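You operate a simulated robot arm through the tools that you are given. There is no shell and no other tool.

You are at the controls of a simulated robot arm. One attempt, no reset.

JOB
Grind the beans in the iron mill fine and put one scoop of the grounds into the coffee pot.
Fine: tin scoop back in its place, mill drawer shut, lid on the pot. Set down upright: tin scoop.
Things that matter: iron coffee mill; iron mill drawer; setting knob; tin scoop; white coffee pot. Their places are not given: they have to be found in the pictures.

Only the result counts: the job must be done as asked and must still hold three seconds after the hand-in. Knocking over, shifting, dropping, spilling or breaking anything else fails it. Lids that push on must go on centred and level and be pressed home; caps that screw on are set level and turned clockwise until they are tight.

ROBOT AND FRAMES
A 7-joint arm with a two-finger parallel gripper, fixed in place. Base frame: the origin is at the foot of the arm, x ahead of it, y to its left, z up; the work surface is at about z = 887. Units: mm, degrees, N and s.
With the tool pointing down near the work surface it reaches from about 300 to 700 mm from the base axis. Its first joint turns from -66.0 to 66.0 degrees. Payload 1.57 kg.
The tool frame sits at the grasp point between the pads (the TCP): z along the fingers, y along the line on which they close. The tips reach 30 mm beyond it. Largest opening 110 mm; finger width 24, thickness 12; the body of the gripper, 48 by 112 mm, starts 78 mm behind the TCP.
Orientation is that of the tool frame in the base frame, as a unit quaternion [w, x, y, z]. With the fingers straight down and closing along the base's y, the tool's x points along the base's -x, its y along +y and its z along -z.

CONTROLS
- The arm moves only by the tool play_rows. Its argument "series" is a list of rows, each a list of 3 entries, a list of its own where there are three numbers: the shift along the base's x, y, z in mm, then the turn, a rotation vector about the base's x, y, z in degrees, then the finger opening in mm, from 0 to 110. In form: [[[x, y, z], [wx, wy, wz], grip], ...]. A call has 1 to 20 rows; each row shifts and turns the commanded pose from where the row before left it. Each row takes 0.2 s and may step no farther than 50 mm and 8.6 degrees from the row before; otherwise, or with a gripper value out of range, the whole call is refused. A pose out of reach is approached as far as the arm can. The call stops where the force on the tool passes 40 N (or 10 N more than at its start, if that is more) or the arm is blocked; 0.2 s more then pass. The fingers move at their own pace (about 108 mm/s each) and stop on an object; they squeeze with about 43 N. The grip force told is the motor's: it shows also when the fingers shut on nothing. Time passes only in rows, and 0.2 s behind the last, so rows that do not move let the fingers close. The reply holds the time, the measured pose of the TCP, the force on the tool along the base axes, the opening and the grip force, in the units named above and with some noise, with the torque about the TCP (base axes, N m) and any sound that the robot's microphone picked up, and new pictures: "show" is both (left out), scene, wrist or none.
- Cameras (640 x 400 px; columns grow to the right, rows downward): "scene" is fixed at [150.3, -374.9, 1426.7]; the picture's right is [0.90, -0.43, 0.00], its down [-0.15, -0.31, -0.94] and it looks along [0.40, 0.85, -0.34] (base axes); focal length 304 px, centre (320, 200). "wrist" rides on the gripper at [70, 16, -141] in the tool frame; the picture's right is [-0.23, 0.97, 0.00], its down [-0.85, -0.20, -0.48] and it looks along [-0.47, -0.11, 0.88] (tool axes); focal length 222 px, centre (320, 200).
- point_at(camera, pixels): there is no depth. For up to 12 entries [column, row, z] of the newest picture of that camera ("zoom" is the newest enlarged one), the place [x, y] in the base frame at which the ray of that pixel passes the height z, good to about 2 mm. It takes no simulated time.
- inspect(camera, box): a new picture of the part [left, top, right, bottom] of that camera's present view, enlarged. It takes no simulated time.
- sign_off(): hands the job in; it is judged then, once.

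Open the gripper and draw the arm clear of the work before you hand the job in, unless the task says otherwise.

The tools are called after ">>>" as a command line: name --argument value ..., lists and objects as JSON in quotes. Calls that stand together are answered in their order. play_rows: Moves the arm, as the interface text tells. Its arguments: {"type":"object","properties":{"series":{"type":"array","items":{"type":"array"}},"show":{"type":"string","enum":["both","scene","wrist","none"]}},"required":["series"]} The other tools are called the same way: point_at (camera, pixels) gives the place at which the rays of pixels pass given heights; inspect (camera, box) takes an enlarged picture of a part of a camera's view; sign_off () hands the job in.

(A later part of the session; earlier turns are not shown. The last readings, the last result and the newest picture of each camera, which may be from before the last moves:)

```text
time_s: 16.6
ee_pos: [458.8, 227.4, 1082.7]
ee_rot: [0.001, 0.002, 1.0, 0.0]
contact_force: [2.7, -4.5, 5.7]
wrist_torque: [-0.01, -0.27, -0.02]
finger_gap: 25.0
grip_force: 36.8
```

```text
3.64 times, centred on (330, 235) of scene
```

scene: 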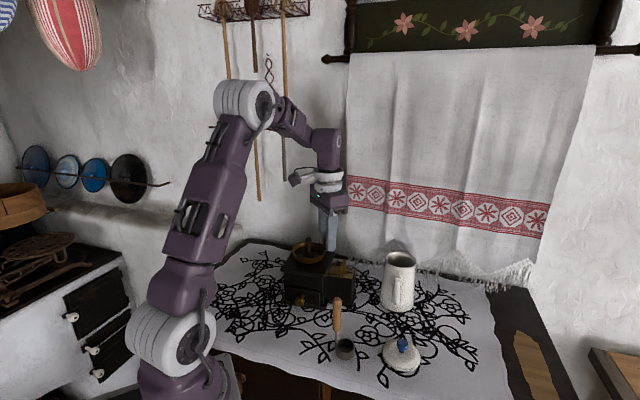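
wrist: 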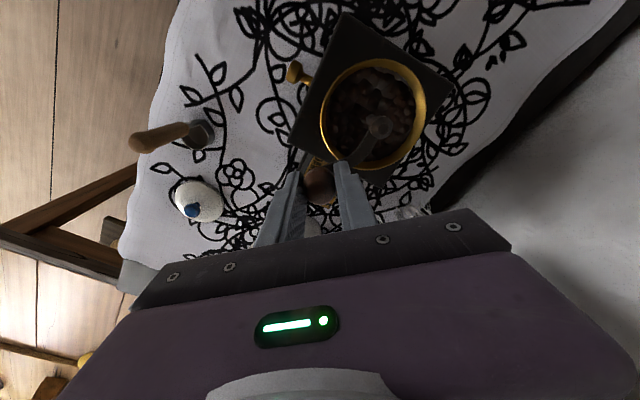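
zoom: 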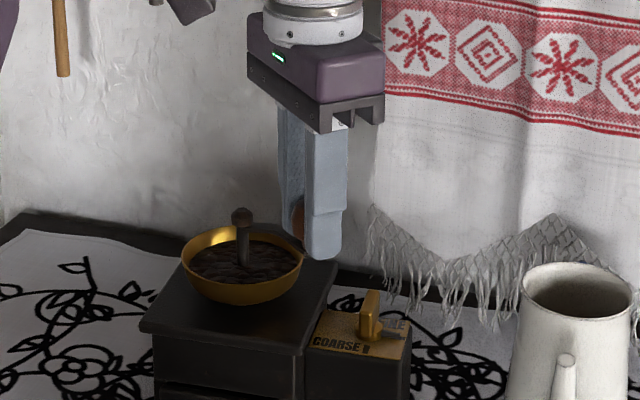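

Handle is held (25 mm). I try a small clockwise arc about the post and watch forces and sound.

>>> play_rows --series '[[[-5.41, -2.76, 0], [0, 0, 0], 0], [[-5.67, -2.17, 0], [0, 0, 0], 0], [[-5.86, -1.57, 0], [0, 0, 0], 0], [[-6.0, -0.95, 0], [0, 0, 0], 0], [[-6.06, -0.32, 0], [0, 0, 0], 0]]'

```text
time_s: 17.8
ee_pos: [427.1, 221.0, 1082.8]
ee_rot: [0.0, 0.001, 1.0, 0.0]
contact_force: [1.2, 10.7, 7.6]
wrist_torque: [0.0, -0.51, -0.04]
finger_gap: 24.8
grip_force: 36.1
```

scene: 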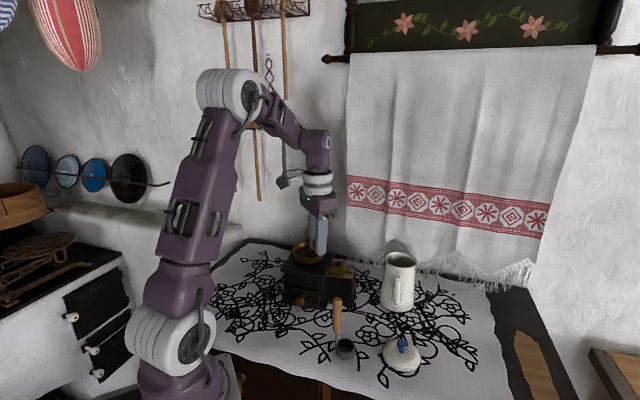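
wrist: 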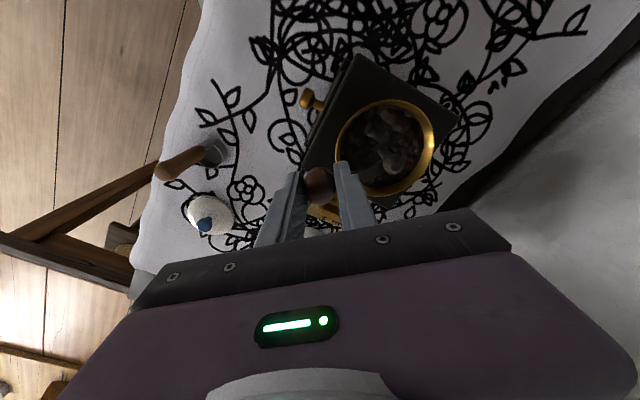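

It turns with light force (radial ≈ 10 N, so radius nearer 57). I continue a quarter turn to check centring in x.

>>> play_rows --series '[[[-17.61, 3.5, 0], [0, 0, 0], 0], [[-15.89, 8.1, 0], [0, 0, 0], 0], [[-12.61, 12.61, 0], [0, 0, 0], 0], [[-8.1, 15.89, 0], [0, 0, 0], 0], [[-2.79, 17.61, 0], [0, 0, 0], 0], [[0, 0, 0], [0, 0, 0], 0]]'

```text
time_s: 19.2
ee_pos: [370.5, 277.1, 1082.2]
ee_rot: [-0.001, 0.001, 1.0, 0.0]
contact_force: [-13.9, -0.9, 21.9]
wrist_torque: [-0.1, 0.63, -0.01]
finger_gap: 24.5
grip_force: 36.0
```

scene: 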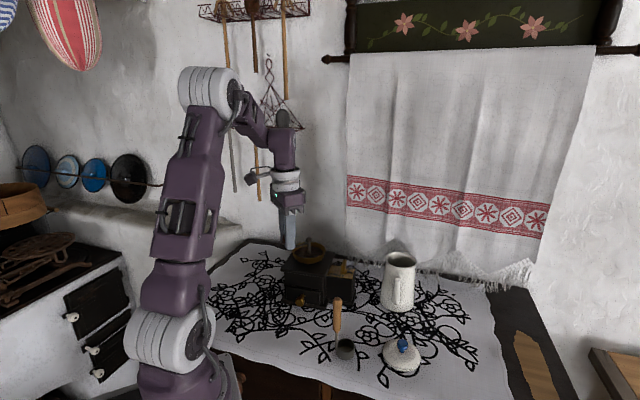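
wrist: 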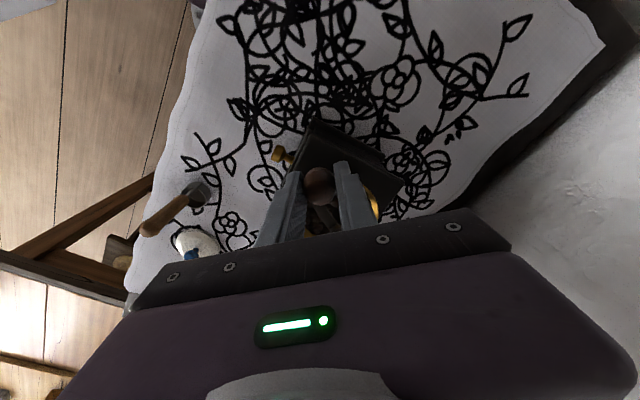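

Force shows x offset (−14 N) and some upward push (22 N). I shift −1.2 mm x, raise 1.5 mm, and continue a half turn.

>>> play_rows --series '[[[-1.2, 0, 1.5], [0, 0, 0], 0], [[2.79, 17.61, 0], [0, 0, 0], 0], [[8.1, 15.89, 0], [0, 0, 0], 0], [[12.61, 12.61, 0], [0, 0, 0], 0], [[15.89, 8.1, 0], [0, 0, 0], 0], [[17.61, 2.79, 0], [0, 0, 0], 0], [[0, 0, 0], [0, 0, 0], 0]]'

```text
time_s: 20.8
ee_pos: [428.2, 332.6, 1082.9]
ee_rot: [0.0, 0.001, 1.0, -0.001]
contact_force: [0.0, -0.5, 0.1]
wrist_torque: [0.21, 0.48, -0.01]
finger_gap: 24.8
grip_force: 36.2
```

scene: 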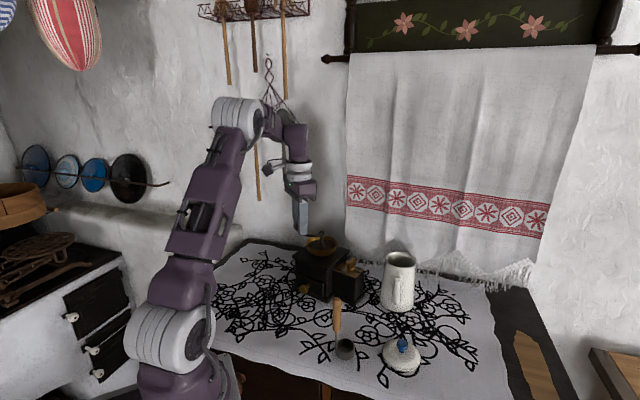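
wrist: 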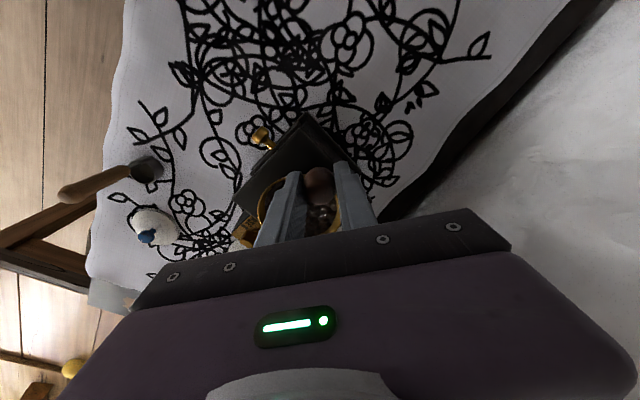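

The mill looks shifted/turned in the scene. I enlarge to check before going on.

>>> inspect --camera "scene" --box '[270, 220, 390, 320]'

>>> inspect --camera "wrist" --box '[220, 90, 420, 240]'

```text
4.00 times, centred on (330, 270) of scene
```

zoom: 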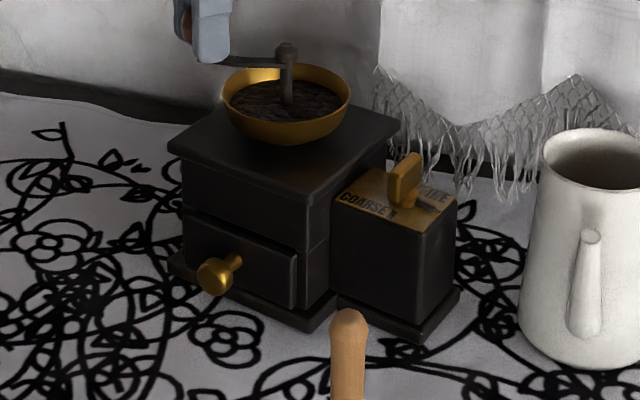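

```text
2.67 times, centred on (320, 165) of wrist
```

zoom: 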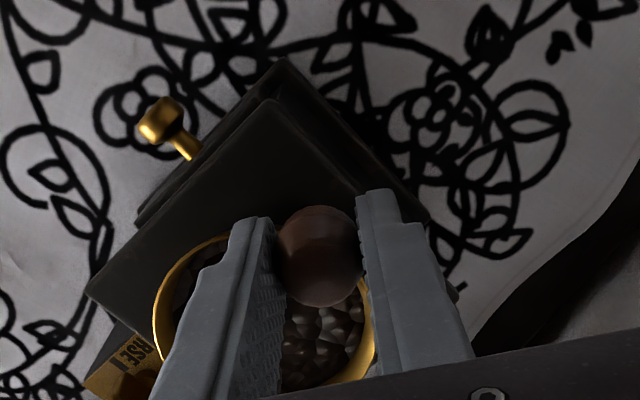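

The mill has been dragged somewhat. I measure the new post position and mill yaw.

>>> point_at --camera "scene" --pixels '[[321.5, 232.3, 1057], [321.5, 233.5, 1057], [304, 336.5, 887], [291.7, 307.7, 1010], [325.5, 320, 1010], [354, 250, 1010], [300, 289.5, 925]]'

>>> point_at --camera "wrist" --pixels '[[234, 198, 1010], [302, 139, 1010], [370, 205, 1010], [260, 132, 925], [262.5, 138, 925]]'

```text
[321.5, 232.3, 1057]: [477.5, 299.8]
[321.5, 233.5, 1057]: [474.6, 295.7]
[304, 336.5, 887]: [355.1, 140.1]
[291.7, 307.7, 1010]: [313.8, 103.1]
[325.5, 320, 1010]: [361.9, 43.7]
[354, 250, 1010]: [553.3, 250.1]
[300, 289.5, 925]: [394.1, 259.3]
```

```text
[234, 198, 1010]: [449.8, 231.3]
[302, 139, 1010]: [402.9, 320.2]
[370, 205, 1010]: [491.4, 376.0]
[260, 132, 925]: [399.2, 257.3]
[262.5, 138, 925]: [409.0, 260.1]
```

The crank axis now seems to be near (474,299) and the mill turned ≈ −22°, likely because my circle was off. I release, lift, and look straight down on the post for accurate geometry.

>>> play_rows --series '[[[0, 0, 0], [0, 0, 0], 60], [[0, 0, 0], [0, 0, 0], 60], [[0, 0, 40], [0, 0, 0], 60], [[0, 0, 40], [0, 0, 0], 60], [[40, -16, 0], [0, 0, 0], 60], [[40, -16, 0], [0, 0, 0], 60], [[36, -16, 0], [0, 0, 0], 60], [[0, 0, 0], [0, 0, 0], 60]]'

>>> inspect --camera "wrist" --box '[240, 10, 440, 150]'

>>> inspect --camera "scene" --box '[270, 220, 390, 320]'

```text
time_s: 22.6
ee_pos: [536.4, 287.4, 1159.1]
ee_rot: [-0.007, 0.0, 1.0, -0.007]
contact_force: [0.0, -0.8, 0.1]
wrist_torque: [-0.01, 0.03, 0.0]
finger_gap: 60.1
grip_force: 0.0
out of reach, approached as far as the arm can: row 7
```

scene: 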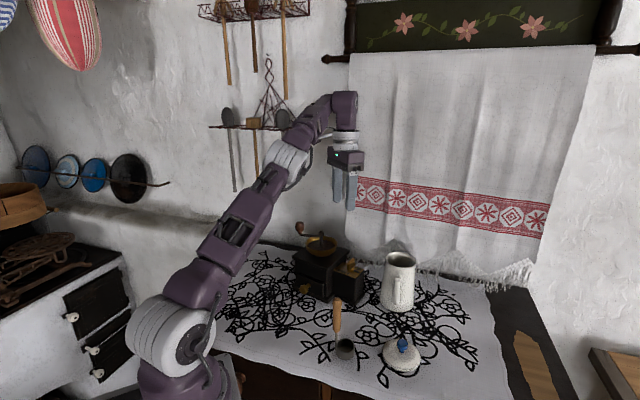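
wrist: 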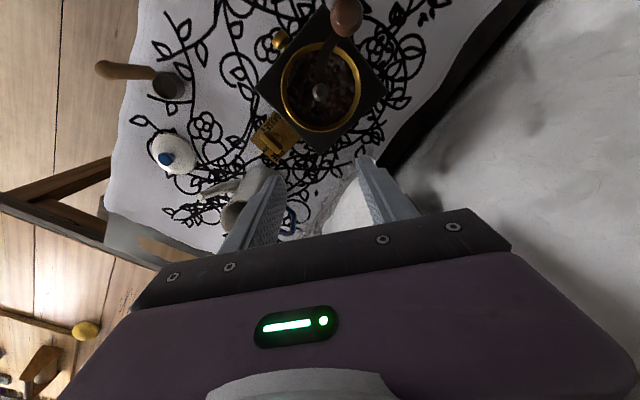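

```text
2.86 times, centred on (340, 80) of wrist
```

zoom: 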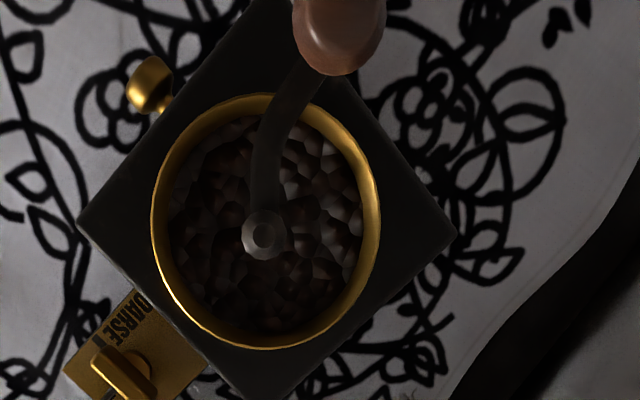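

```text
4.00 times, centred on (330, 270) of scene
```

zoom: 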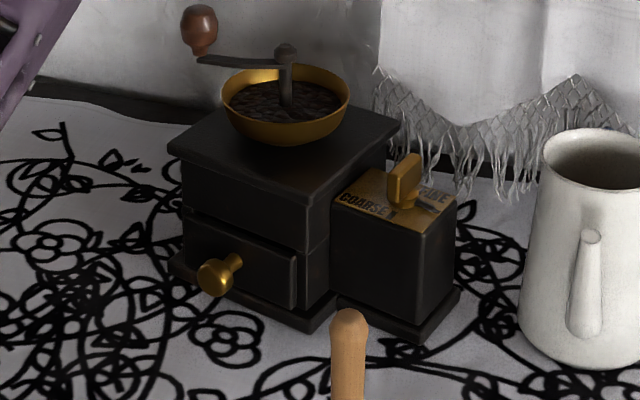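

>>> point_at --camera "zoom" --pixels '[[265, 236, 1050], [265, 236, 1060], [340, 28, 1065], [340, 28, 1075], [266, 220, 1035], [455, 235, 1010], [78, 222, 1010], [63, 372, 972], [133, 287, 972]]'

>>> point_at --camera "scene" --pixels '[[321.3, 232.5, 1050], [321.3, 232.5, 1060], [321.3, 232.5, 1070], [299.8, 227.5, 1050], [299.8, 227.5, 1060], [299.8, 227.5, 1070], [299.8, 227.5, 1080]]'

```text
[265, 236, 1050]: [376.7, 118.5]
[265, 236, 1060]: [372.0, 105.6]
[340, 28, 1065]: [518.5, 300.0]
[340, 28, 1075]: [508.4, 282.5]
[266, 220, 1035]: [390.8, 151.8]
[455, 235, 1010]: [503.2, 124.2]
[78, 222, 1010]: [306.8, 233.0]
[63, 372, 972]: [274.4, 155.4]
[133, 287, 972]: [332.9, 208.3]
```

```text
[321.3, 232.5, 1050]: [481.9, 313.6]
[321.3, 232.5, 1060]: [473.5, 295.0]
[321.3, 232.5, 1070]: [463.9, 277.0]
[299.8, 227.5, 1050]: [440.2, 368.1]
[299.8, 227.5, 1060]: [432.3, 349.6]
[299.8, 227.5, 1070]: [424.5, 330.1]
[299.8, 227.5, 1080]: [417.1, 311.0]
```

The newest zoom was the scene one, so those zoom values are invalid; I query the wrist picture directly.

>>> point_at --camera "wrist" --pixels '[[320.7, 92.6, 1050], [320.7, 92.6, 1060], [347, 18.5, 1065], [347, 18.5, 1075], [321, 87, 1035], [387.2, 92.2, 1010], [255.3, 87.7, 1010], [250, 140.2, 972], [274.5, 110.5, 972], [265, 143, 1000]]'

```text
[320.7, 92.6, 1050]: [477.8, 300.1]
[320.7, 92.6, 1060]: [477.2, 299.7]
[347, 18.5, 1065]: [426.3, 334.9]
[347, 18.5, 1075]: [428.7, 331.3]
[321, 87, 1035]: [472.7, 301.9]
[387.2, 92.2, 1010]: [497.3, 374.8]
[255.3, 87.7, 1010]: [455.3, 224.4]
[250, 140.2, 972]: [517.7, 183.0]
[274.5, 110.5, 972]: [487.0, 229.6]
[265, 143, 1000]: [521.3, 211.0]
```

Post axis is now (477.5,300), handle ≈ (427.8,332.5), so R ≈ 59 (my 57 was too small and caused the drag). I go back above the handle.

>>> play_rows --series '[[[-40, 16, 0], [0, 0, 0], 60], [[-40, 16, 0], [0, 0, 0], 60], [[-28, 13, 0], [0, 0, 0], 60], [[0, 0, 0], [0, 0, 0], 60]]' --show "wrist"

```text
time_s: 23.6
ee_pos: [435.2, 330.8, 1164.9]
ee_rot: [0.0, 0.002, 1.0, -0.001]
contact_force: [-0.5, -0.5, 0.2]
wrist_torque: [0.0, 0.04, -0.04]
finger_gap: 59.9
grip_force: 0.1
```

wrist: 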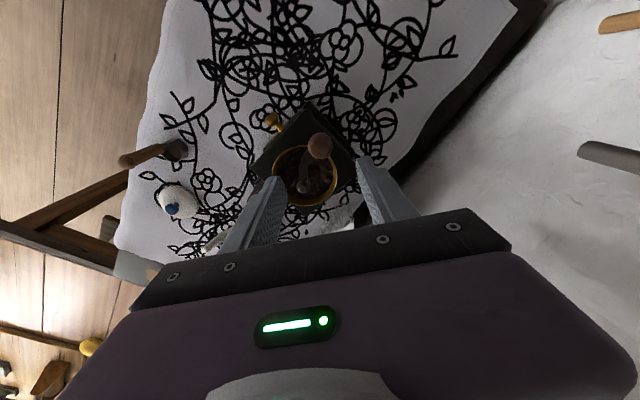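

I align over the handle, descend to z≈1085 and close.

>>> play_rows --series '[[[-7.2, 1.7, -40], [0, 0, 0], 60], [[0, 0, -40], [0, 0, 0], 50], [[0, 0, 0], [0, 0, 0], 0], [[0, 0, 0], [0, 0, 0], 0], [[0, 0, 0], [0, 0, 0], 0]]'

>>> inspect --camera "wrist" --box '[220, 90, 420, 240]'

>>> inspect --camera "scene" --box '[270, 200, 390, 320]'

```text
time_s: 24.8
ee_pos: [428.9, 332.1, 1082.0]
ee_rot: [0.001, 0.001, 1.0, 0.001]
contact_force: [-5.2, 3.8, 2.9]
wrist_torque: [0.08, -0.7, 0.0]
finger_gap: 24.7
grip_force: 36.7
```

scene: 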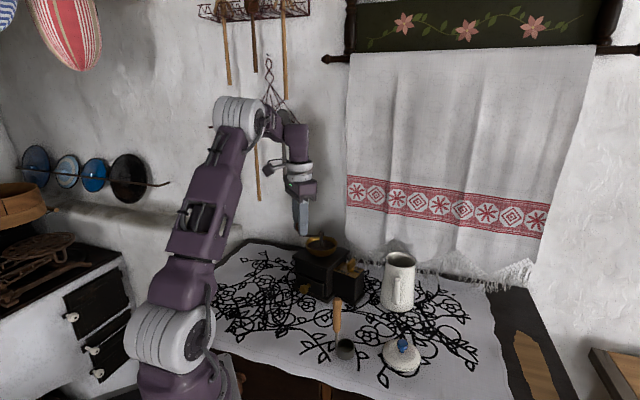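
wrist: 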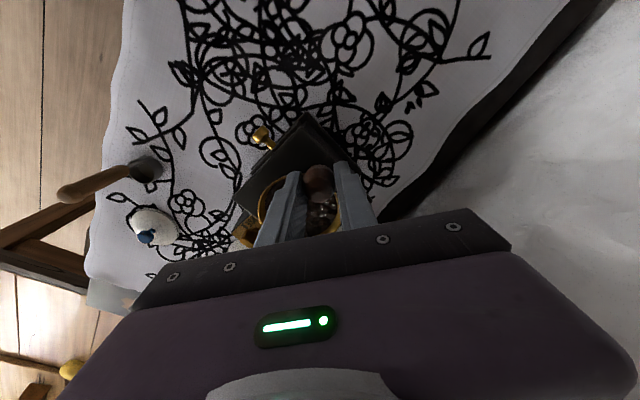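

```text
2.67 times, centred on (320, 165) of wrist
```

zoom: 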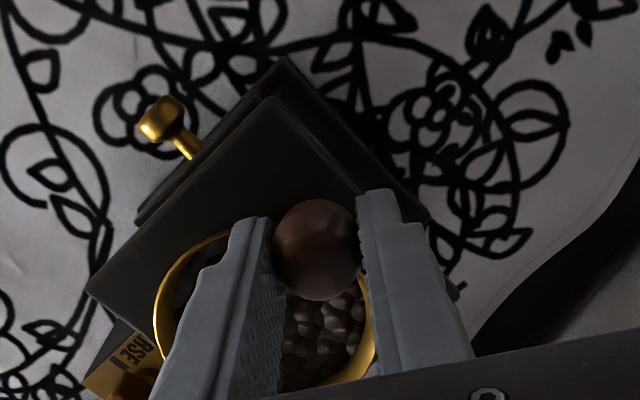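

```text
3.33 times, centred on (330, 260) of scene
```

zoom: 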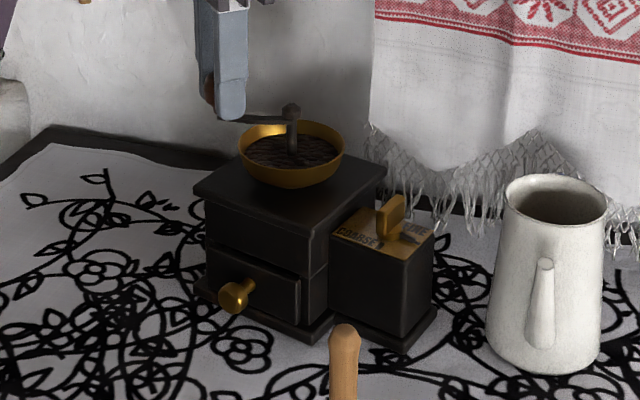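

Gripped again with small forces. I advance 40° clockwise on R=59 around (477.5,300), then check forces and that the post (scene ~(321,232)) has not moved.

>>> play_rows --series '[[[4.9, 6.61, 0], [0, 0, 0], 0], [[5.78, 5.86, 0], [0, 0, 0], 0], [[6.54, 5.0, 0], [0, 0, 0], 0], [[7.17, 4.04, 0], [0, 0, 0], 0], [[7.67, 3.0, 0], [0, 0, 0], 0]]' --show "scene"

>>> inspect --camera "scene" --box '[270, 200, 390, 320]'

```text
time_s: 26.0
ee_pos: [461.4, 357.8, 1082.4]
ee_rot: [0.0, 0.001, 1.0, 0.0]
contact_force: [-1.0, 2.9, 0.1]
wrist_torque: [-0.01, 0.78, -0.02]
finger_gap: 24.6
grip_force: 35.8
```

scene: 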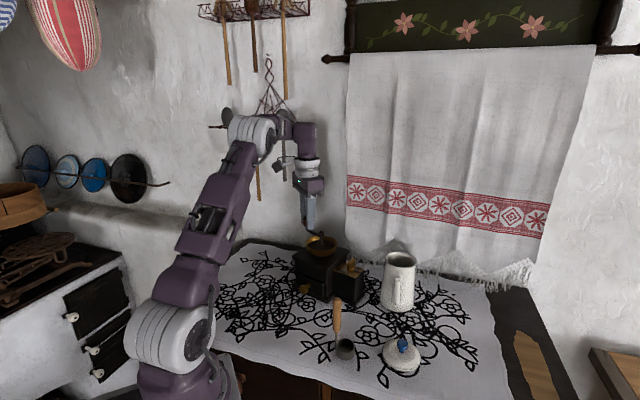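

```text
3.33 times, centred on (330, 260) of scene
```

zoom: 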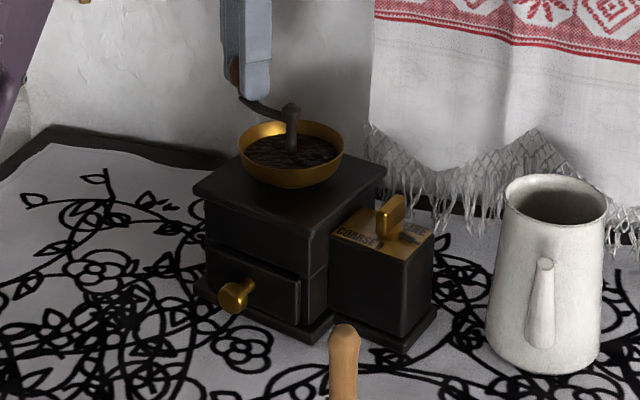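

Mill stayed put and forces are tiny. I continue 80° more.

>>> play_rows --series '[[[8.0, 1.91, 0], [0, 0, 0], 0], [[8.2, 0.77, 0], [0, 0, 0], 0], [[8.22, -0.37, 0], [0, 0, 0], 0], [[8.09, -1.51, 0], [0, 0, 0], 0], [[7.8, -2.63, 0], [0, 0, 0], 0], [[7.36, -3.69, 0], [0, 0, 0], 0], [[6.78, -4.67, 0], [0, 0, 0], 0], [[6.06, -5.57, 0], [0, 0, 0], 0], [[5.22, -6.36, 0], [0, 0, 0], 0], [[4.29, -7.03, 0], [0, 0, 0], 0]]' --show "scene"

>>> inspect --camera "scene" --box '[270, 200, 390, 320]'

```text
time_s: 28.2
ee_pos: [532.1, 327.8, 1083.0]
ee_rot: [0.0, 0.001, 1.0, 0.0]
contact_force: [5.0, 4.6, -0.6]
wrist_torque: [0.29, -0.97, -0.02]
finger_gap: 24.8
grip_force: 36.6
```

scene: 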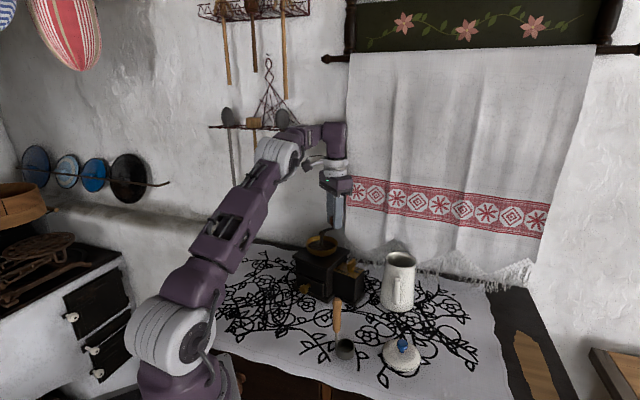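

```text
3.33 times, centred on (330, 260) of scene
```

zoom: 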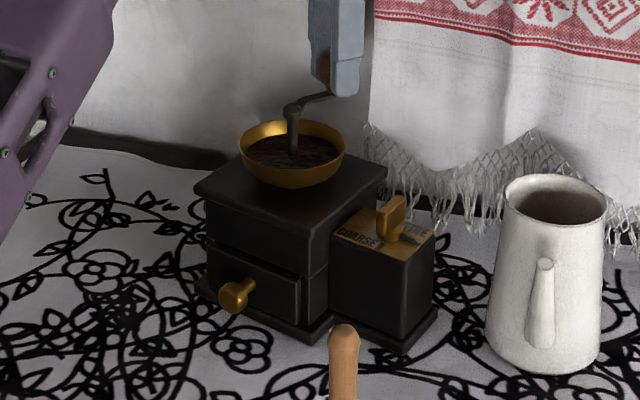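

Mill stays still; a small outward force says R ≈ 59.7. I continue ~96°.

>>> play_rows --series '[[[3.7, -7.3, 0], [0, 0, 0], 0], [[2.21, -8.03, 0], [0, 0, 0], 0], [[1.07, -8.26, 0], [0, 0, 0], 0], [[-0.08, -8.33, 0], [0, 0, 0], 0], [[-1.25, -8.23, 0], [0, 0, 0], 0], [[-2.38, -7.99, 0], [0, 0, 0], 0], [[-3.46, -7.57, 0], [0, 0, 0], 0], [[-4.49, -7.01, 0], [0, 0, 0], 0], [[-5.42, -6.33, 0], [0, 0, 0], 0], [[-6.25, -5.51, 0], [0, 0, 0], 0], [[-6.95, -4.58, 0], [0, 0, 0], 0], [[-7.53, -3.57, 0], [0, 0, 0], 0]]' --show "scene"

>>> inspect --camera "scene" --box '[270, 200, 390, 320]'

```text
time_s: 30.8
ee_pos: [499.5, 245.3, 1083.7]
ee_rot: [-0.001, 0.001, 1.0, 0.0]
contact_force: [3.0, -6.3, -1.2]
wrist_torque: [-0.12, -0.12, 0.03]
finger_gap: 24.6
grip_force: 36.0
```

scene: 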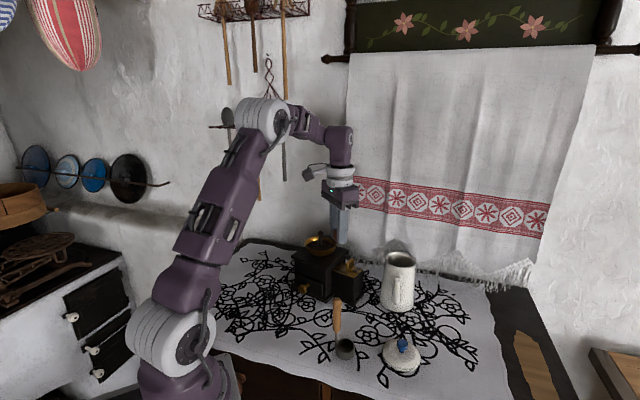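

```text
3.33 times, centred on (330, 260) of scene
```

zoom: 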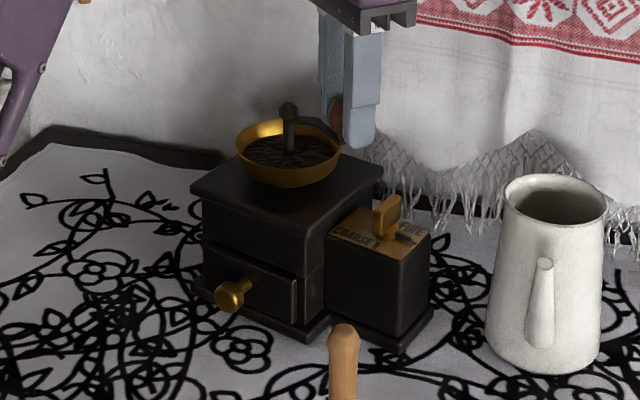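

The mill crept ~3 mm; forces point outward, so R ≈ 61. I correct and continue 80° with the updated centre (475.3,300.6).

>>> play_rows --series '[[[0.3, -0.6, 0], [0, 0, 0], 0], [[-8.01, -2.86, 0], [0, 0, 0], 0], [[-8.34, -1.73, 0], [0, 0, 0], 0], [[-8.49, -0.55, 0], [0, 0, 0], 0], [[-8.49, 0.64, 0], [0, 0, 0], 0], [[-8.31, 1.81, 0], [0, 0, 0], 0], [[-7.98, 2.95, 0], [0, 0, 0], 0], [[-7.49, 4.04, 0], [0, 0, 0], 0], [[-6.86, 5.04, 0], [0, 0, 0], 0], [[-6.09, 5.94, 0], [0, 0, 0], 0], [[-5.21, 6.73, 0], [0, 0, 0], 0]]'

>>> inspect --camera "scene" --box '[270, 200, 390, 320]'

>>> inspect --camera "wrist" --box '[240, 90, 440, 240]'

```text
time_s: 33.2
ee_pos: [424.7, 266.2, 1084.4]
ee_rot: [-0.001, 0.0, 1.0, 0.0]
contact_force: [7.5, 3.3, 0.3]
wrist_torque: [-0.08, -0.65, 0.01]
finger_gap: 24.3
grip_force: 36.0
```

scene: 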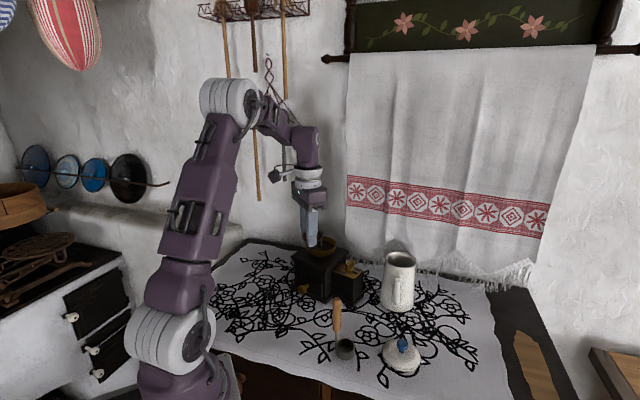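
wrist: 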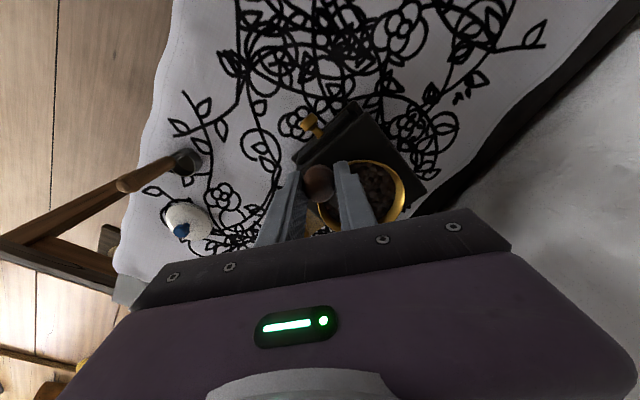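

```text
3.33 times, centred on (330, 260) of scene
```

zoom: 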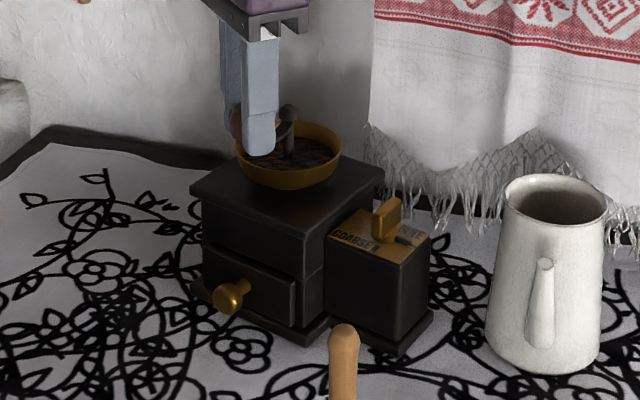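

```text
2.67 times, centred on (340, 165) of wrist
```

zoom: 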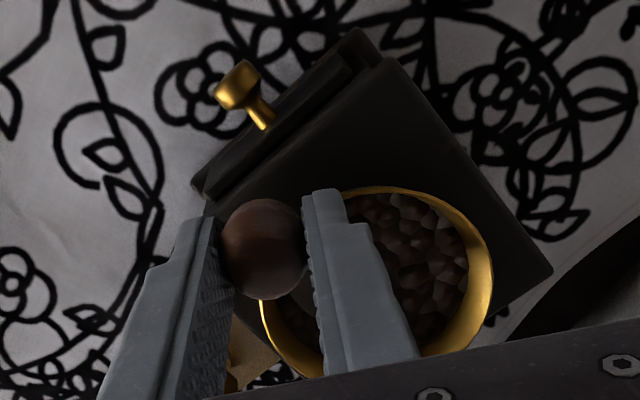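

Nearly fully around once. I recentre (0.8,0.4) and do ~144° with centre (475.8,300.2), R 60.5.

>>> play_rows --series '[[[0.8, 0.4, -1], [0, 0, 0], 0], [[-4.18, 7.33, 0], [0, 0, 0], 0], [[-3.13, 7.85, 0], [0, 0, 0], 0], [[-1.99, 8.2, 0], [0, 0, 0], 0], [[-0.84, 8.39, 0], [0, 0, 0], 0], [[0.34, 8.44, 0], [0, 0, 0], 0], [[1.5, 8.3, 0], [0, 0, 0], 0], [[2.66, 8.02, 0], [0, 0, 0], 0], [[3.74, 7.56, 0], [0, 0, 0], 0], [[4.75, 6.98, 0], [0, 0, 0], 0], [[5.68, 6.24, 0], [0, 0, 0], 0], [[6.5, 5.39, 0], [0, 0, 0], 0], [[7.18, 4.44, 0], [0, 0, 0], 0], [[7.73, 3.39, 0], [0, 0, 0], 0], [[8.12, 2.28, 0], [0, 0, 0], 0], [[8.37, 1.13, 0], [0, 0, 0], 0], [[8.44, -0.04, 0], [0, 0, 0], 0], [[8.35, -1.22, 0], [0, 0, 0], 0], [[8.1, -2.37, 0], [0, 0, 0], 0]]' --show "scene"

>>> inspect --camera "scene" --box '[270, 200, 390, 320]'

```text
time_s: 36.9
ee_pos: [481.5, 359.3, 1083.2]
ee_rot: [-0.001, 0.003, 1.0, 0.0]
contact_force: [-1.1, -8.3, 6.7]
wrist_torque: [0.08, 0.19, 0.03]
finger_gap: 24.3
grip_force: 36.2
stopped in row 18: the force on the tool passed its limit at 41 N (the readings are from after the stop); the commanded pose is now the measured one
```

scene: 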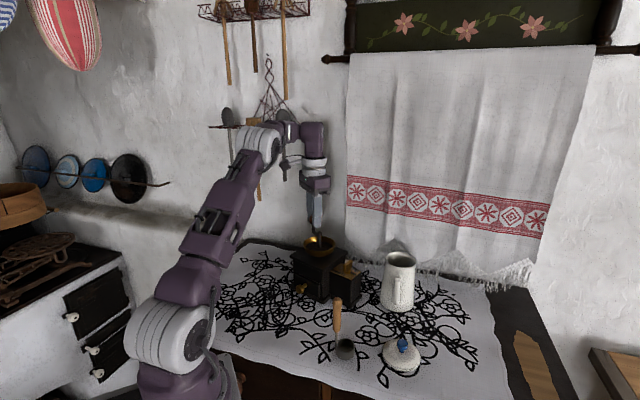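

```text
3.33 times, centred on (330, 260) of scene
```

zoom: 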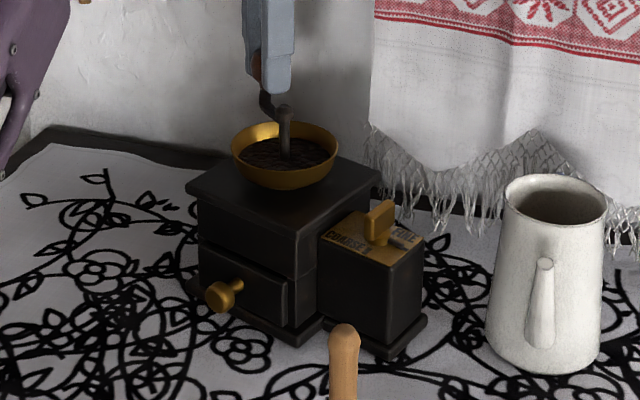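

A 41 N peak stopped it and the mill crept a few mm. I release and look straight down to re-measure and see whether the bean level has changed.

>>> play_rows --series '[[[0, 0, 0], [0, 0, 0], 60], [[0, 0, 0], [0, 0, 0], 60], [[0, 0, 40], [0, 0, 0], 60], [[0, 0, 40], [0, 0, 0], 60], [[25, -35, 0], [0, 0, 0], 60], [[25, -35, 0], [0, 0, 0], 60], [[0, 0, 0], [0, 0, 0], 60]]' --show "wrist"

>>> inspect --camera "wrist" --box '[240, 10, 440, 150]'

```text
time_s: 38.5
ee_pos: [531.3, 289.4, 1161.9]
ee_rot: [-0.001, 0.0, 1.0, -0.001]
contact_force: [-0.2, 0.1, 0.5]
wrist_torque: [0.05, 0.0, -0.02]
finger_gap: 59.8
grip_force: 0.0
out of reach, approached as far as the arm can: row 4
```

wrist: 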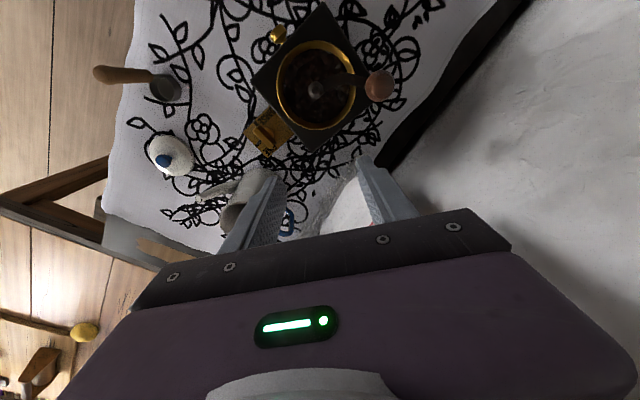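

```text
2.86 times, centred on (340, 80) of wrist
```

zoom: 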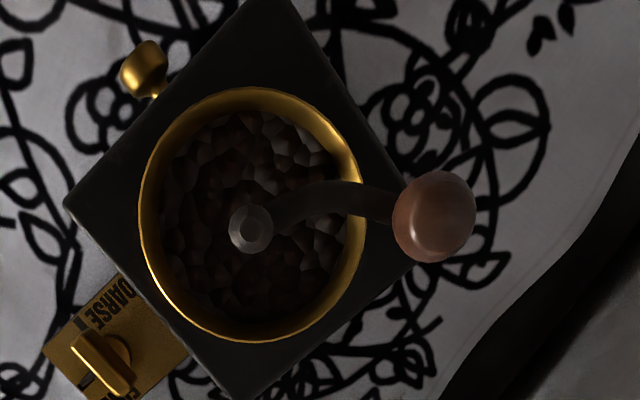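

The bean level has dropped (more brass wall visible), so grinding works. I re-measure post and handle.

>>> point_at --camera "wrist" --pixels '[[315.6, 89.7, 1057], [380, 85, 1070], [316, 85, 1035], [250, 81.3, 1010], [326, 10, 1010], [318, 150, 1010]]'

>>> point_at --camera "zoom" --pixels '[[251, 226, 1057], [432, 210, 1080], [432, 215, 1070], [251, 90, 1035], [251, 340, 1035], [138, 205, 1035], [364, 205, 1035]]'

```text
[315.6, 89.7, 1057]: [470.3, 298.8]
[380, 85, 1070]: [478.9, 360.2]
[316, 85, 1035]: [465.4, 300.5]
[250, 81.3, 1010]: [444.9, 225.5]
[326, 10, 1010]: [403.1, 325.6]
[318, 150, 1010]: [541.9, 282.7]
```

```text
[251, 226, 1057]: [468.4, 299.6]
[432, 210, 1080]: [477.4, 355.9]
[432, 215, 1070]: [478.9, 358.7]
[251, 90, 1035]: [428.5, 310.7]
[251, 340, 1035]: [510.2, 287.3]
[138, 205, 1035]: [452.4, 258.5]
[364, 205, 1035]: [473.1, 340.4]
```

Post ≈ (469,299.3), handle ≈ (480.5,359.5): R≈61, angle 79°. I go back over the handle.

>>> play_rows --series '[[[-25, 35, -10], [0, 0, 0], 60], [[-25, 35, -10], [0, 0, 0], 60], [[0, 0, 0], [0, 0, 0], 60]]' --show "none"

```text
time_s: 39.3
ee_pos: [481.8, 360.4, 1144.6]
ee_rot: [-0.001, 0.001, 1.0, 0.001]
contact_force: [0.5, 0.3, 0.5]
wrist_torque: [0.01, -0.06, 0.0]
finger_gap: 60.0
grip_force: 0.2
```

Over the handle; I descend 61 mm and close.

>>> play_rows --series '[[[-1, -0.5, -31], [0, 0, 0], 50], [[0, 0, -30], [0, 0, 0], 50], [[0, 0, 0], [0, 0, 0], 0], [[0, 0, 0], [0, 0, 0], 0], [[0, 0, 0], [0, 0, 0], 0]]' --show "wrist"

```text
time_s: 40.5
ee_pos: [481.0, 359.0, 1081.4]
ee_rot: [-0.001, 0.002, 1.0, -0.001]
contact_force: [-3.4, -17.7, 2.2]
wrist_torque: [0.1, -0.14, 0.0]
finger_gap: 24.7
grip_force: 36.3
```

wrist: 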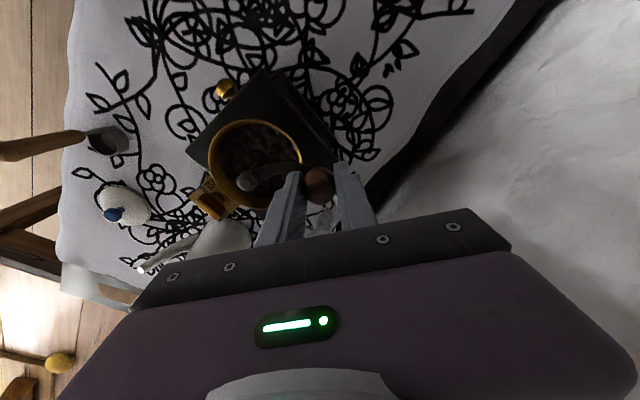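

Handle's true y ≈ 359.0. I keep one fixed circle (centre ≈ (469,299.3), R 60.5) and do a half turn at 9°/row.

>>> play_rows --series '[[[9.16, -3.39, 0], [0, 0, 0], 0], [[8.66, -3.89, 0], [0, 0, 0], 0], [[7.95, -5.2, 0], [0, 0, 0], 0], [[7.03, -6.38, 0], [0, 0, 0], 0], [[5.95, -7.4, 0], [0, 0, 0], 0], [[4.72, -8.23, 0], [0, 0, 0], 0], [[3.37, -8.88, 0], [0, 0, 0], 0], [[1.94, -9.29, 0], [0, 0, 0], 0], [[0.46, -9.48, 0], [0, 0, 0], 0], [[-1.02, -9.44, 0], [0, 0, 0], 0], [[-2.49, -9.16, 0], [0, 0, 0], 0], [[-3.89, -8.66, 0], [0, 0, 0], 0], [[-5.2, -7.95, 0], [0, 0, 0], 0], [[-6.38, -7.03, 0], [0, 0, 0], 0], [[-7.4, -5.95, 0], [0, 0, 0], 0], [[-8.23, -4.72, 0], [0, 0, 0], 0], [[-8.88, -3.37, 0], [0, 0, 0], 0], [[-9.29, -1.94, 0], [0, 0, 0], 0], [[-9.48, -0.46, 0], [0, 0, 0], 0], [[-9.44, 1.02, 0], [0, 0, 0], 0]]' --show "scene"

>>> inspect --camera "scene" --box '[270, 200, 390, 320]'

```text
time_s: 44.7
ee_pos: [458.7, 241.3, 1083.1]
ee_rot: [0.001, 0.001, 1.0, 0.001]
contact_force: [4.4, 16.3, 11.0]
wrist_torque: [-0.16, 0.08, 0.03]
finger_gap: 24.5
grip_force: 36.6
```

scene: 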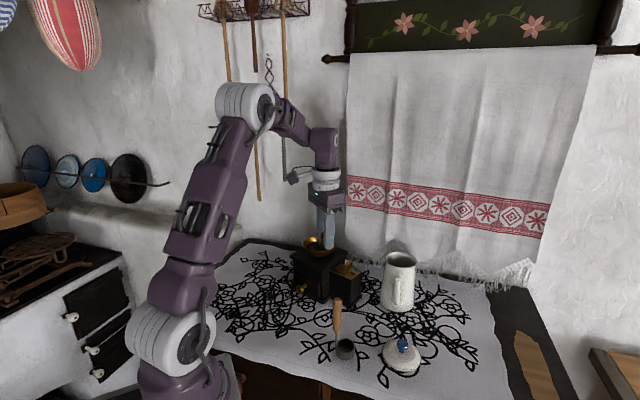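

```text
3.33 times, centred on (330, 260) of scene
```

zoom: 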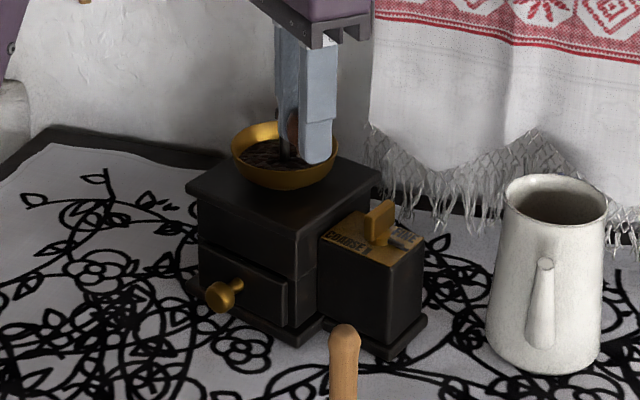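

Mill stayed exactly in place and the beans are visibly going down. I correct 0.8 mm inward and do the other half turn.

>>> play_rows --series '[[[-8.87, 3.27, 0], [0, 0, 0], 0], [[-8.57, 3.85, 0], [0, 0, 0], 0], [[-7.87, 5.15, 0], [0, 0, 0], 0], [[-6.96, 6.32, 0], [0, 0, 0], 0], [[-5.89, 7.33, 0], [0, 0, 0], 0], [[-4.67, 8.15, 0], [0, 0, 0], 0], [[-3.34, 8.79, 0], [0, 0, 0], 0], [[-1.92, 9.2, 0], [0, 0, 0], 0], [[-0.46, 9.39, 0], [0, 0, 0], 0], [[1.01, 9.35, 0], [0, 0, 0], 0], [[2.47, 9.07, 0], [0, 0, 0], 0], [[3.85, 8.57, 0], [0, 0, 0], 0], [[5.15, 7.87, 0], [0, 0, 0], 0], [[6.32, 6.96, 0], [0, 0, 0], 0], [[7.33, 5.89, 0], [0, 0, 0], 0], [[8.15, 4.67, 0], [0, 0, 0], 0], [[8.79, 3.34, 0], [0, 0, 0], 0], [[9.2, 1.92, 0], [0, 0, 0], 0], [[9.39, 0.46, 0], [0, 0, 0], 0], [[9.35, -1.01, 0], [0, 0, 0], 0]]' --show "scene"

>>> inspect --camera "scene" --box '[270, 200, 390, 320]'

```text
time_s: 48.9
ee_pos: [480.1, 360.8, 1081.2]
ee_rot: [-0.002, 0.001, 1.0, 0.0]
contact_force: [-1.0, -5.8, 10.9]
wrist_torque: [0.01, 0.4, 0.02]
finger_gap: 24.7
grip_force: 36.8
```

scene: 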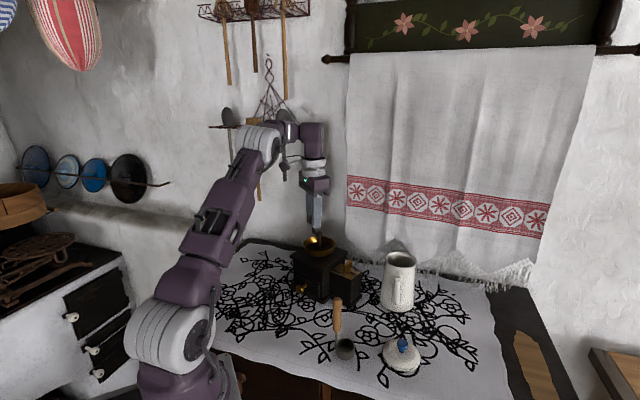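

```text
3.33 times, centred on (330, 260) of scene
```

zoom: 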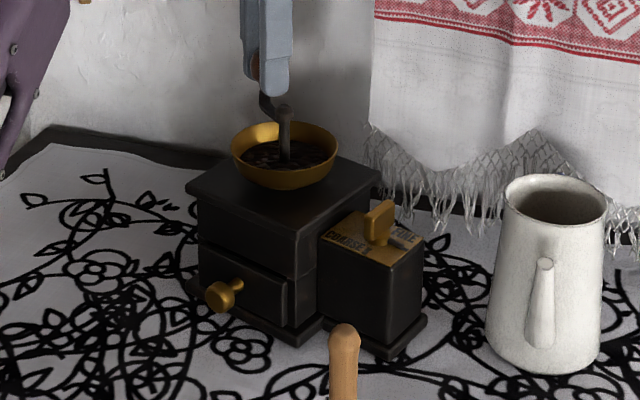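

Full turn completed with the mill in place; the bean level keeps dropping. I repeat the same circle.

>>> play_rows --series '[[[9.07, -2.77, 0.5], [0, 0, 0], 0], [[8.57, -3.85, 0], [0, 0, 0], 0], [[7.87, -5.15, 0], [0, 0, 0], 0], [[6.96, -6.32, 0], [0, 0, 0], 0], [[5.89, -7.33, 0], [0, 0, 0], 0], [[4.67, -8.15, 0], [0, 0, 0], 0], [[3.34, -8.79, 0], [0, 0, 0], 0], [[1.92, -9.2, 0], [0, 0, 0], 0], [[0.46, -9.39, 0], [0, 0, 0], 0], [[-1.01, -9.35, 0], [0, 0, 0], 0], [[-2.47, -9.07, 0], [0, 0, 0], 0], [[-3.85, -8.57, 0], [0, 0, 0], 0], [[-5.15, -7.87, 0], [0, 0, 0], 0], [[-6.32, -6.96, 0], [0, 0, 0], 0], [[-7.33, -5.89, 0], [0, 0, 0], 0], [[-8.15, -4.67, 0], [0, 0, 0], 0], [[-8.79, -3.34, 0], [0, 0, 0], 0], [[-9.2, -1.92, 0], [0, 0, 0], 0], [[-9.39, -0.46, 0], [0, 0, 0], 0], [[-9.35, 1.01, 0], [0, 0, 0], 0]]' --show "none"

```text
time_s: 53.1
ee_pos: [458.5, 241.7, 1082.1]
ee_rot: [-0.002, 0.001, 1.0, -0.001]
contact_force: [-0.1, 1.0, -0.1]
wrist_torque: [0.05, 0.46, -0.02]
finger_gap: 24.7
grip_force: 36.4
```

Forces near zero; I continue with the second half of this turn.

>>> play_rows --series '[[[-9.07, 2.47, 0], [0, 0, 0], 0], [[-8.57, 3.85, 0], [0, 0, 0], 0], [[-7.87, 5.15, 0], [0, 0, 0], 0], [[-6.96, 6.32, 0], [0, 0, 0], 0], [[-5.89, 7.33, 0], [0, 0, 0], 0], [[-4.67, 8.15, 0], [0, 0, 0], 0], [[-3.34, 8.79, 0], [0, 0, 0], 0], [[-1.92, 9.2, 0], [0, 0, 0], 0], [[-0.46, 9.39, 0], [0, 0, 0], 0], [[1.01, 9.35, 0], [0, 0, 0], 0], [[2.47, 9.07, 0], [0, 0, 0], 0], [[3.85, 8.57, 0], [0, 0, 0], 0], [[5.15, 7.87, 0], [0, 0, 0], 0], [[6.32, 6.96, 0], [0, 0, 0], 0], [[7.33, 5.89, 0], [0, 0, 0], 0], [[8.15, 4.67, 0], [0, 0, 0], 0], [[8.79, 3.34, 0], [0, 0, 0], 0], [[9.2, 1.92, 0], [0, 0, 0], 0], [[9.39, 0.46, 0], [0, 0, 0], 0], [[9.35, -1.01, 0], [0, 0, 0], 0]]' --show "scene"

>>> inspect --camera "scene" --box '[270, 200, 390, 320]'

```text
time_s: 57.3
ee_pos: [481.8, 358.7, 1081.2]
ee_rot: [-0.001, 0.002, 1.0, -0.001]
contact_force: [-1.4, 0.1, -0.3]
wrist_torque: [0.1, 0.9, 0.0]
finger_gap: 24.7
grip_force: 36.2
```

scene: 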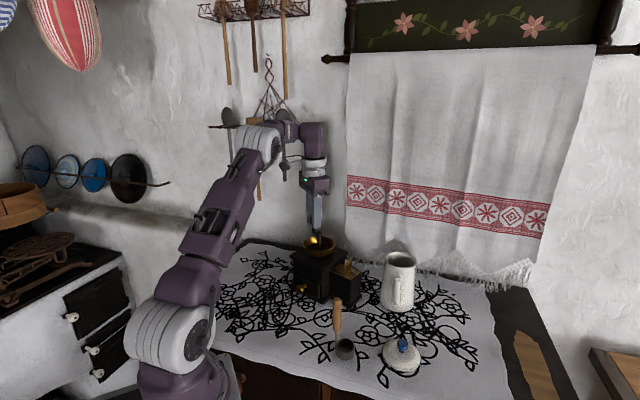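

```text
3.33 times, centred on (330, 260) of scene
```

zoom: 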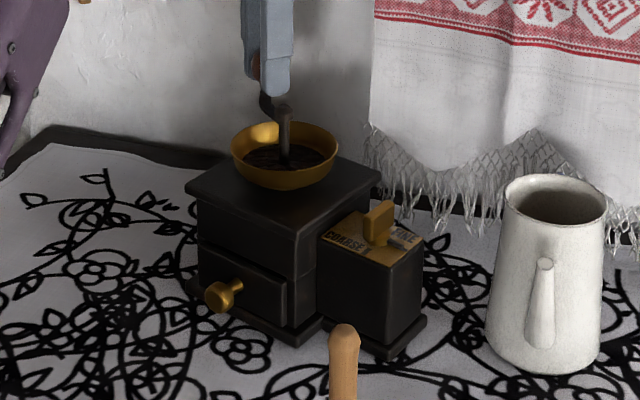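

Level still falling, mill steady. I continue the next turn.

>>> play_rows --series '[[[9.07, -2.47, 0.5], [0, 0, 0], 0], [[8.57, -3.85, 0], [0, 0, 0], 0], [[7.87, -5.15, 0], [0, 0, 0], 0], [[6.96, -6.32, 0], [0, 0, 0], 0], [[5.89, -7.33, 0], [0, 0, 0], 0], [[4.67, -8.15, 0], [0, 0, 0], 0], [[3.34, -8.79, 0], [0, 0, 0], 0], [[1.92, -9.2, 0], [0, 0, 0], 0], [[0.46, -9.39, 0], [0, 0, 0], 0], [[-1.01, -9.35, 0], [0, 0, 0], 0], [[-2.47, -9.07, 0], [0, 0, 0], 0], [[-3.85, -8.57, 0], [0, 0, 0], 0], [[-5.15, -7.87, 0], [0, 0, 0], 0], [[-6.32, -6.96, 0], [0, 0, 0], 0], [[-7.33, -5.89, 0], [0, 0, 0], 0], [[-8.15, -4.67, 0], [0, 0, 0], 0], [[-8.79, -3.34, 0], [0, 0, 0], 0], [[-9.2, -1.92, 0], [0, 0, 0], 0], [[-9.39, -0.46, 0], [0, 0, 0], 0], [[-9.35, 1.01, 0], [0, 0, 0], 0]]' --show "none"

>>> play_rows --series '[[[-9.07, 2.47, 0], [0, 0, 0], 0], [[-8.57, 3.85, 0], [0, 0, 0], 0], [[-7.87, 5.15, 0], [0, 0, 0], 0], [[-6.96, 6.32, 0], [0, 0, 0], 0], [[-5.89, 7.33, 0], [0, 0, 0], 0], [[-4.67, 8.15, 0], [0, 0, 0], 0], [[-3.34, 8.79, 0], [0, 0, 0], 0], [[-1.92, 9.2, 0], [0, 0, 0], 0], [[-0.46, 9.39, 0], [0, 0, 0], 0], [[1.01, 9.35, 0], [0, 0, 0], 0], [[2.47, 9.07, 0], [0, 0, 0], 0], [[3.85, 8.57, 0], [0, 0, 0], 0], [[5.15, 7.87, 0], [0, 0, 0], 0], [[6.32, 6.96, 0], [0, 0, 0], 0], [[7.33, 5.89, 0], [0, 0, 0], 0], [[8.15, 4.67, 0], [0, 0, 0], 0], [[8.79, 3.34, 0], [0, 0, 0], 0], [[9.2, 1.92, 0], [0, 0, 0], 0], [[9.39, 0.46, 0], [0, 0, 0], 0], [[9.35, -1.01, 0], [0, 0, 0], 0]]' --show "scene"

>>> inspect --camera "scene" --box '[270, 200, 390, 320]'

```text
time_s: 61.5
ee_pos: [459.0, 239.2, 1083.1]
ee_rot: [-0.001, 0.001, 1.0, 0.0]
contact_force: [-2.0, -11.9, -0.1]
wrist_torque: [-0.02, -0.64, 0.0]
finger_gap: 24.7
grip_force: 37.0
```

```text
time_s: 65.7
ee_pos: [479.7, 360.1, 1083.4]
ee_rot: [-0.001, -0.001, 1.0, 0.001]
contact_force: [-5.1, 13.7, -0.2]
wrist_torque: [0.11, -0.32, -0.01]
finger_gap: 24.5
grip_force: 36.8
```

scene: 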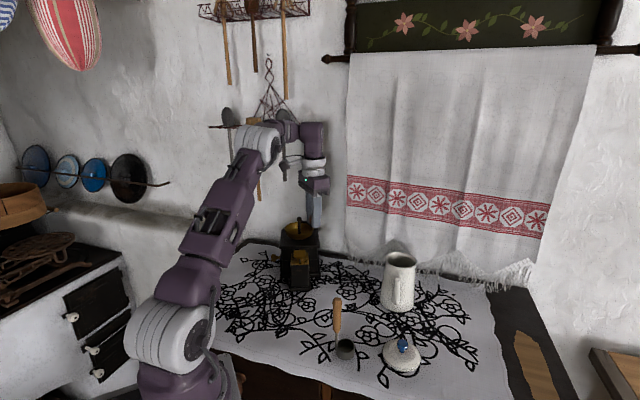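

```text
3.33 times, centred on (330, 260) of scene
```

zoom: 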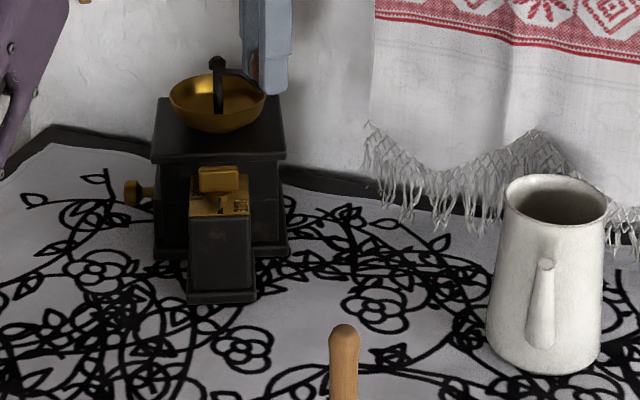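

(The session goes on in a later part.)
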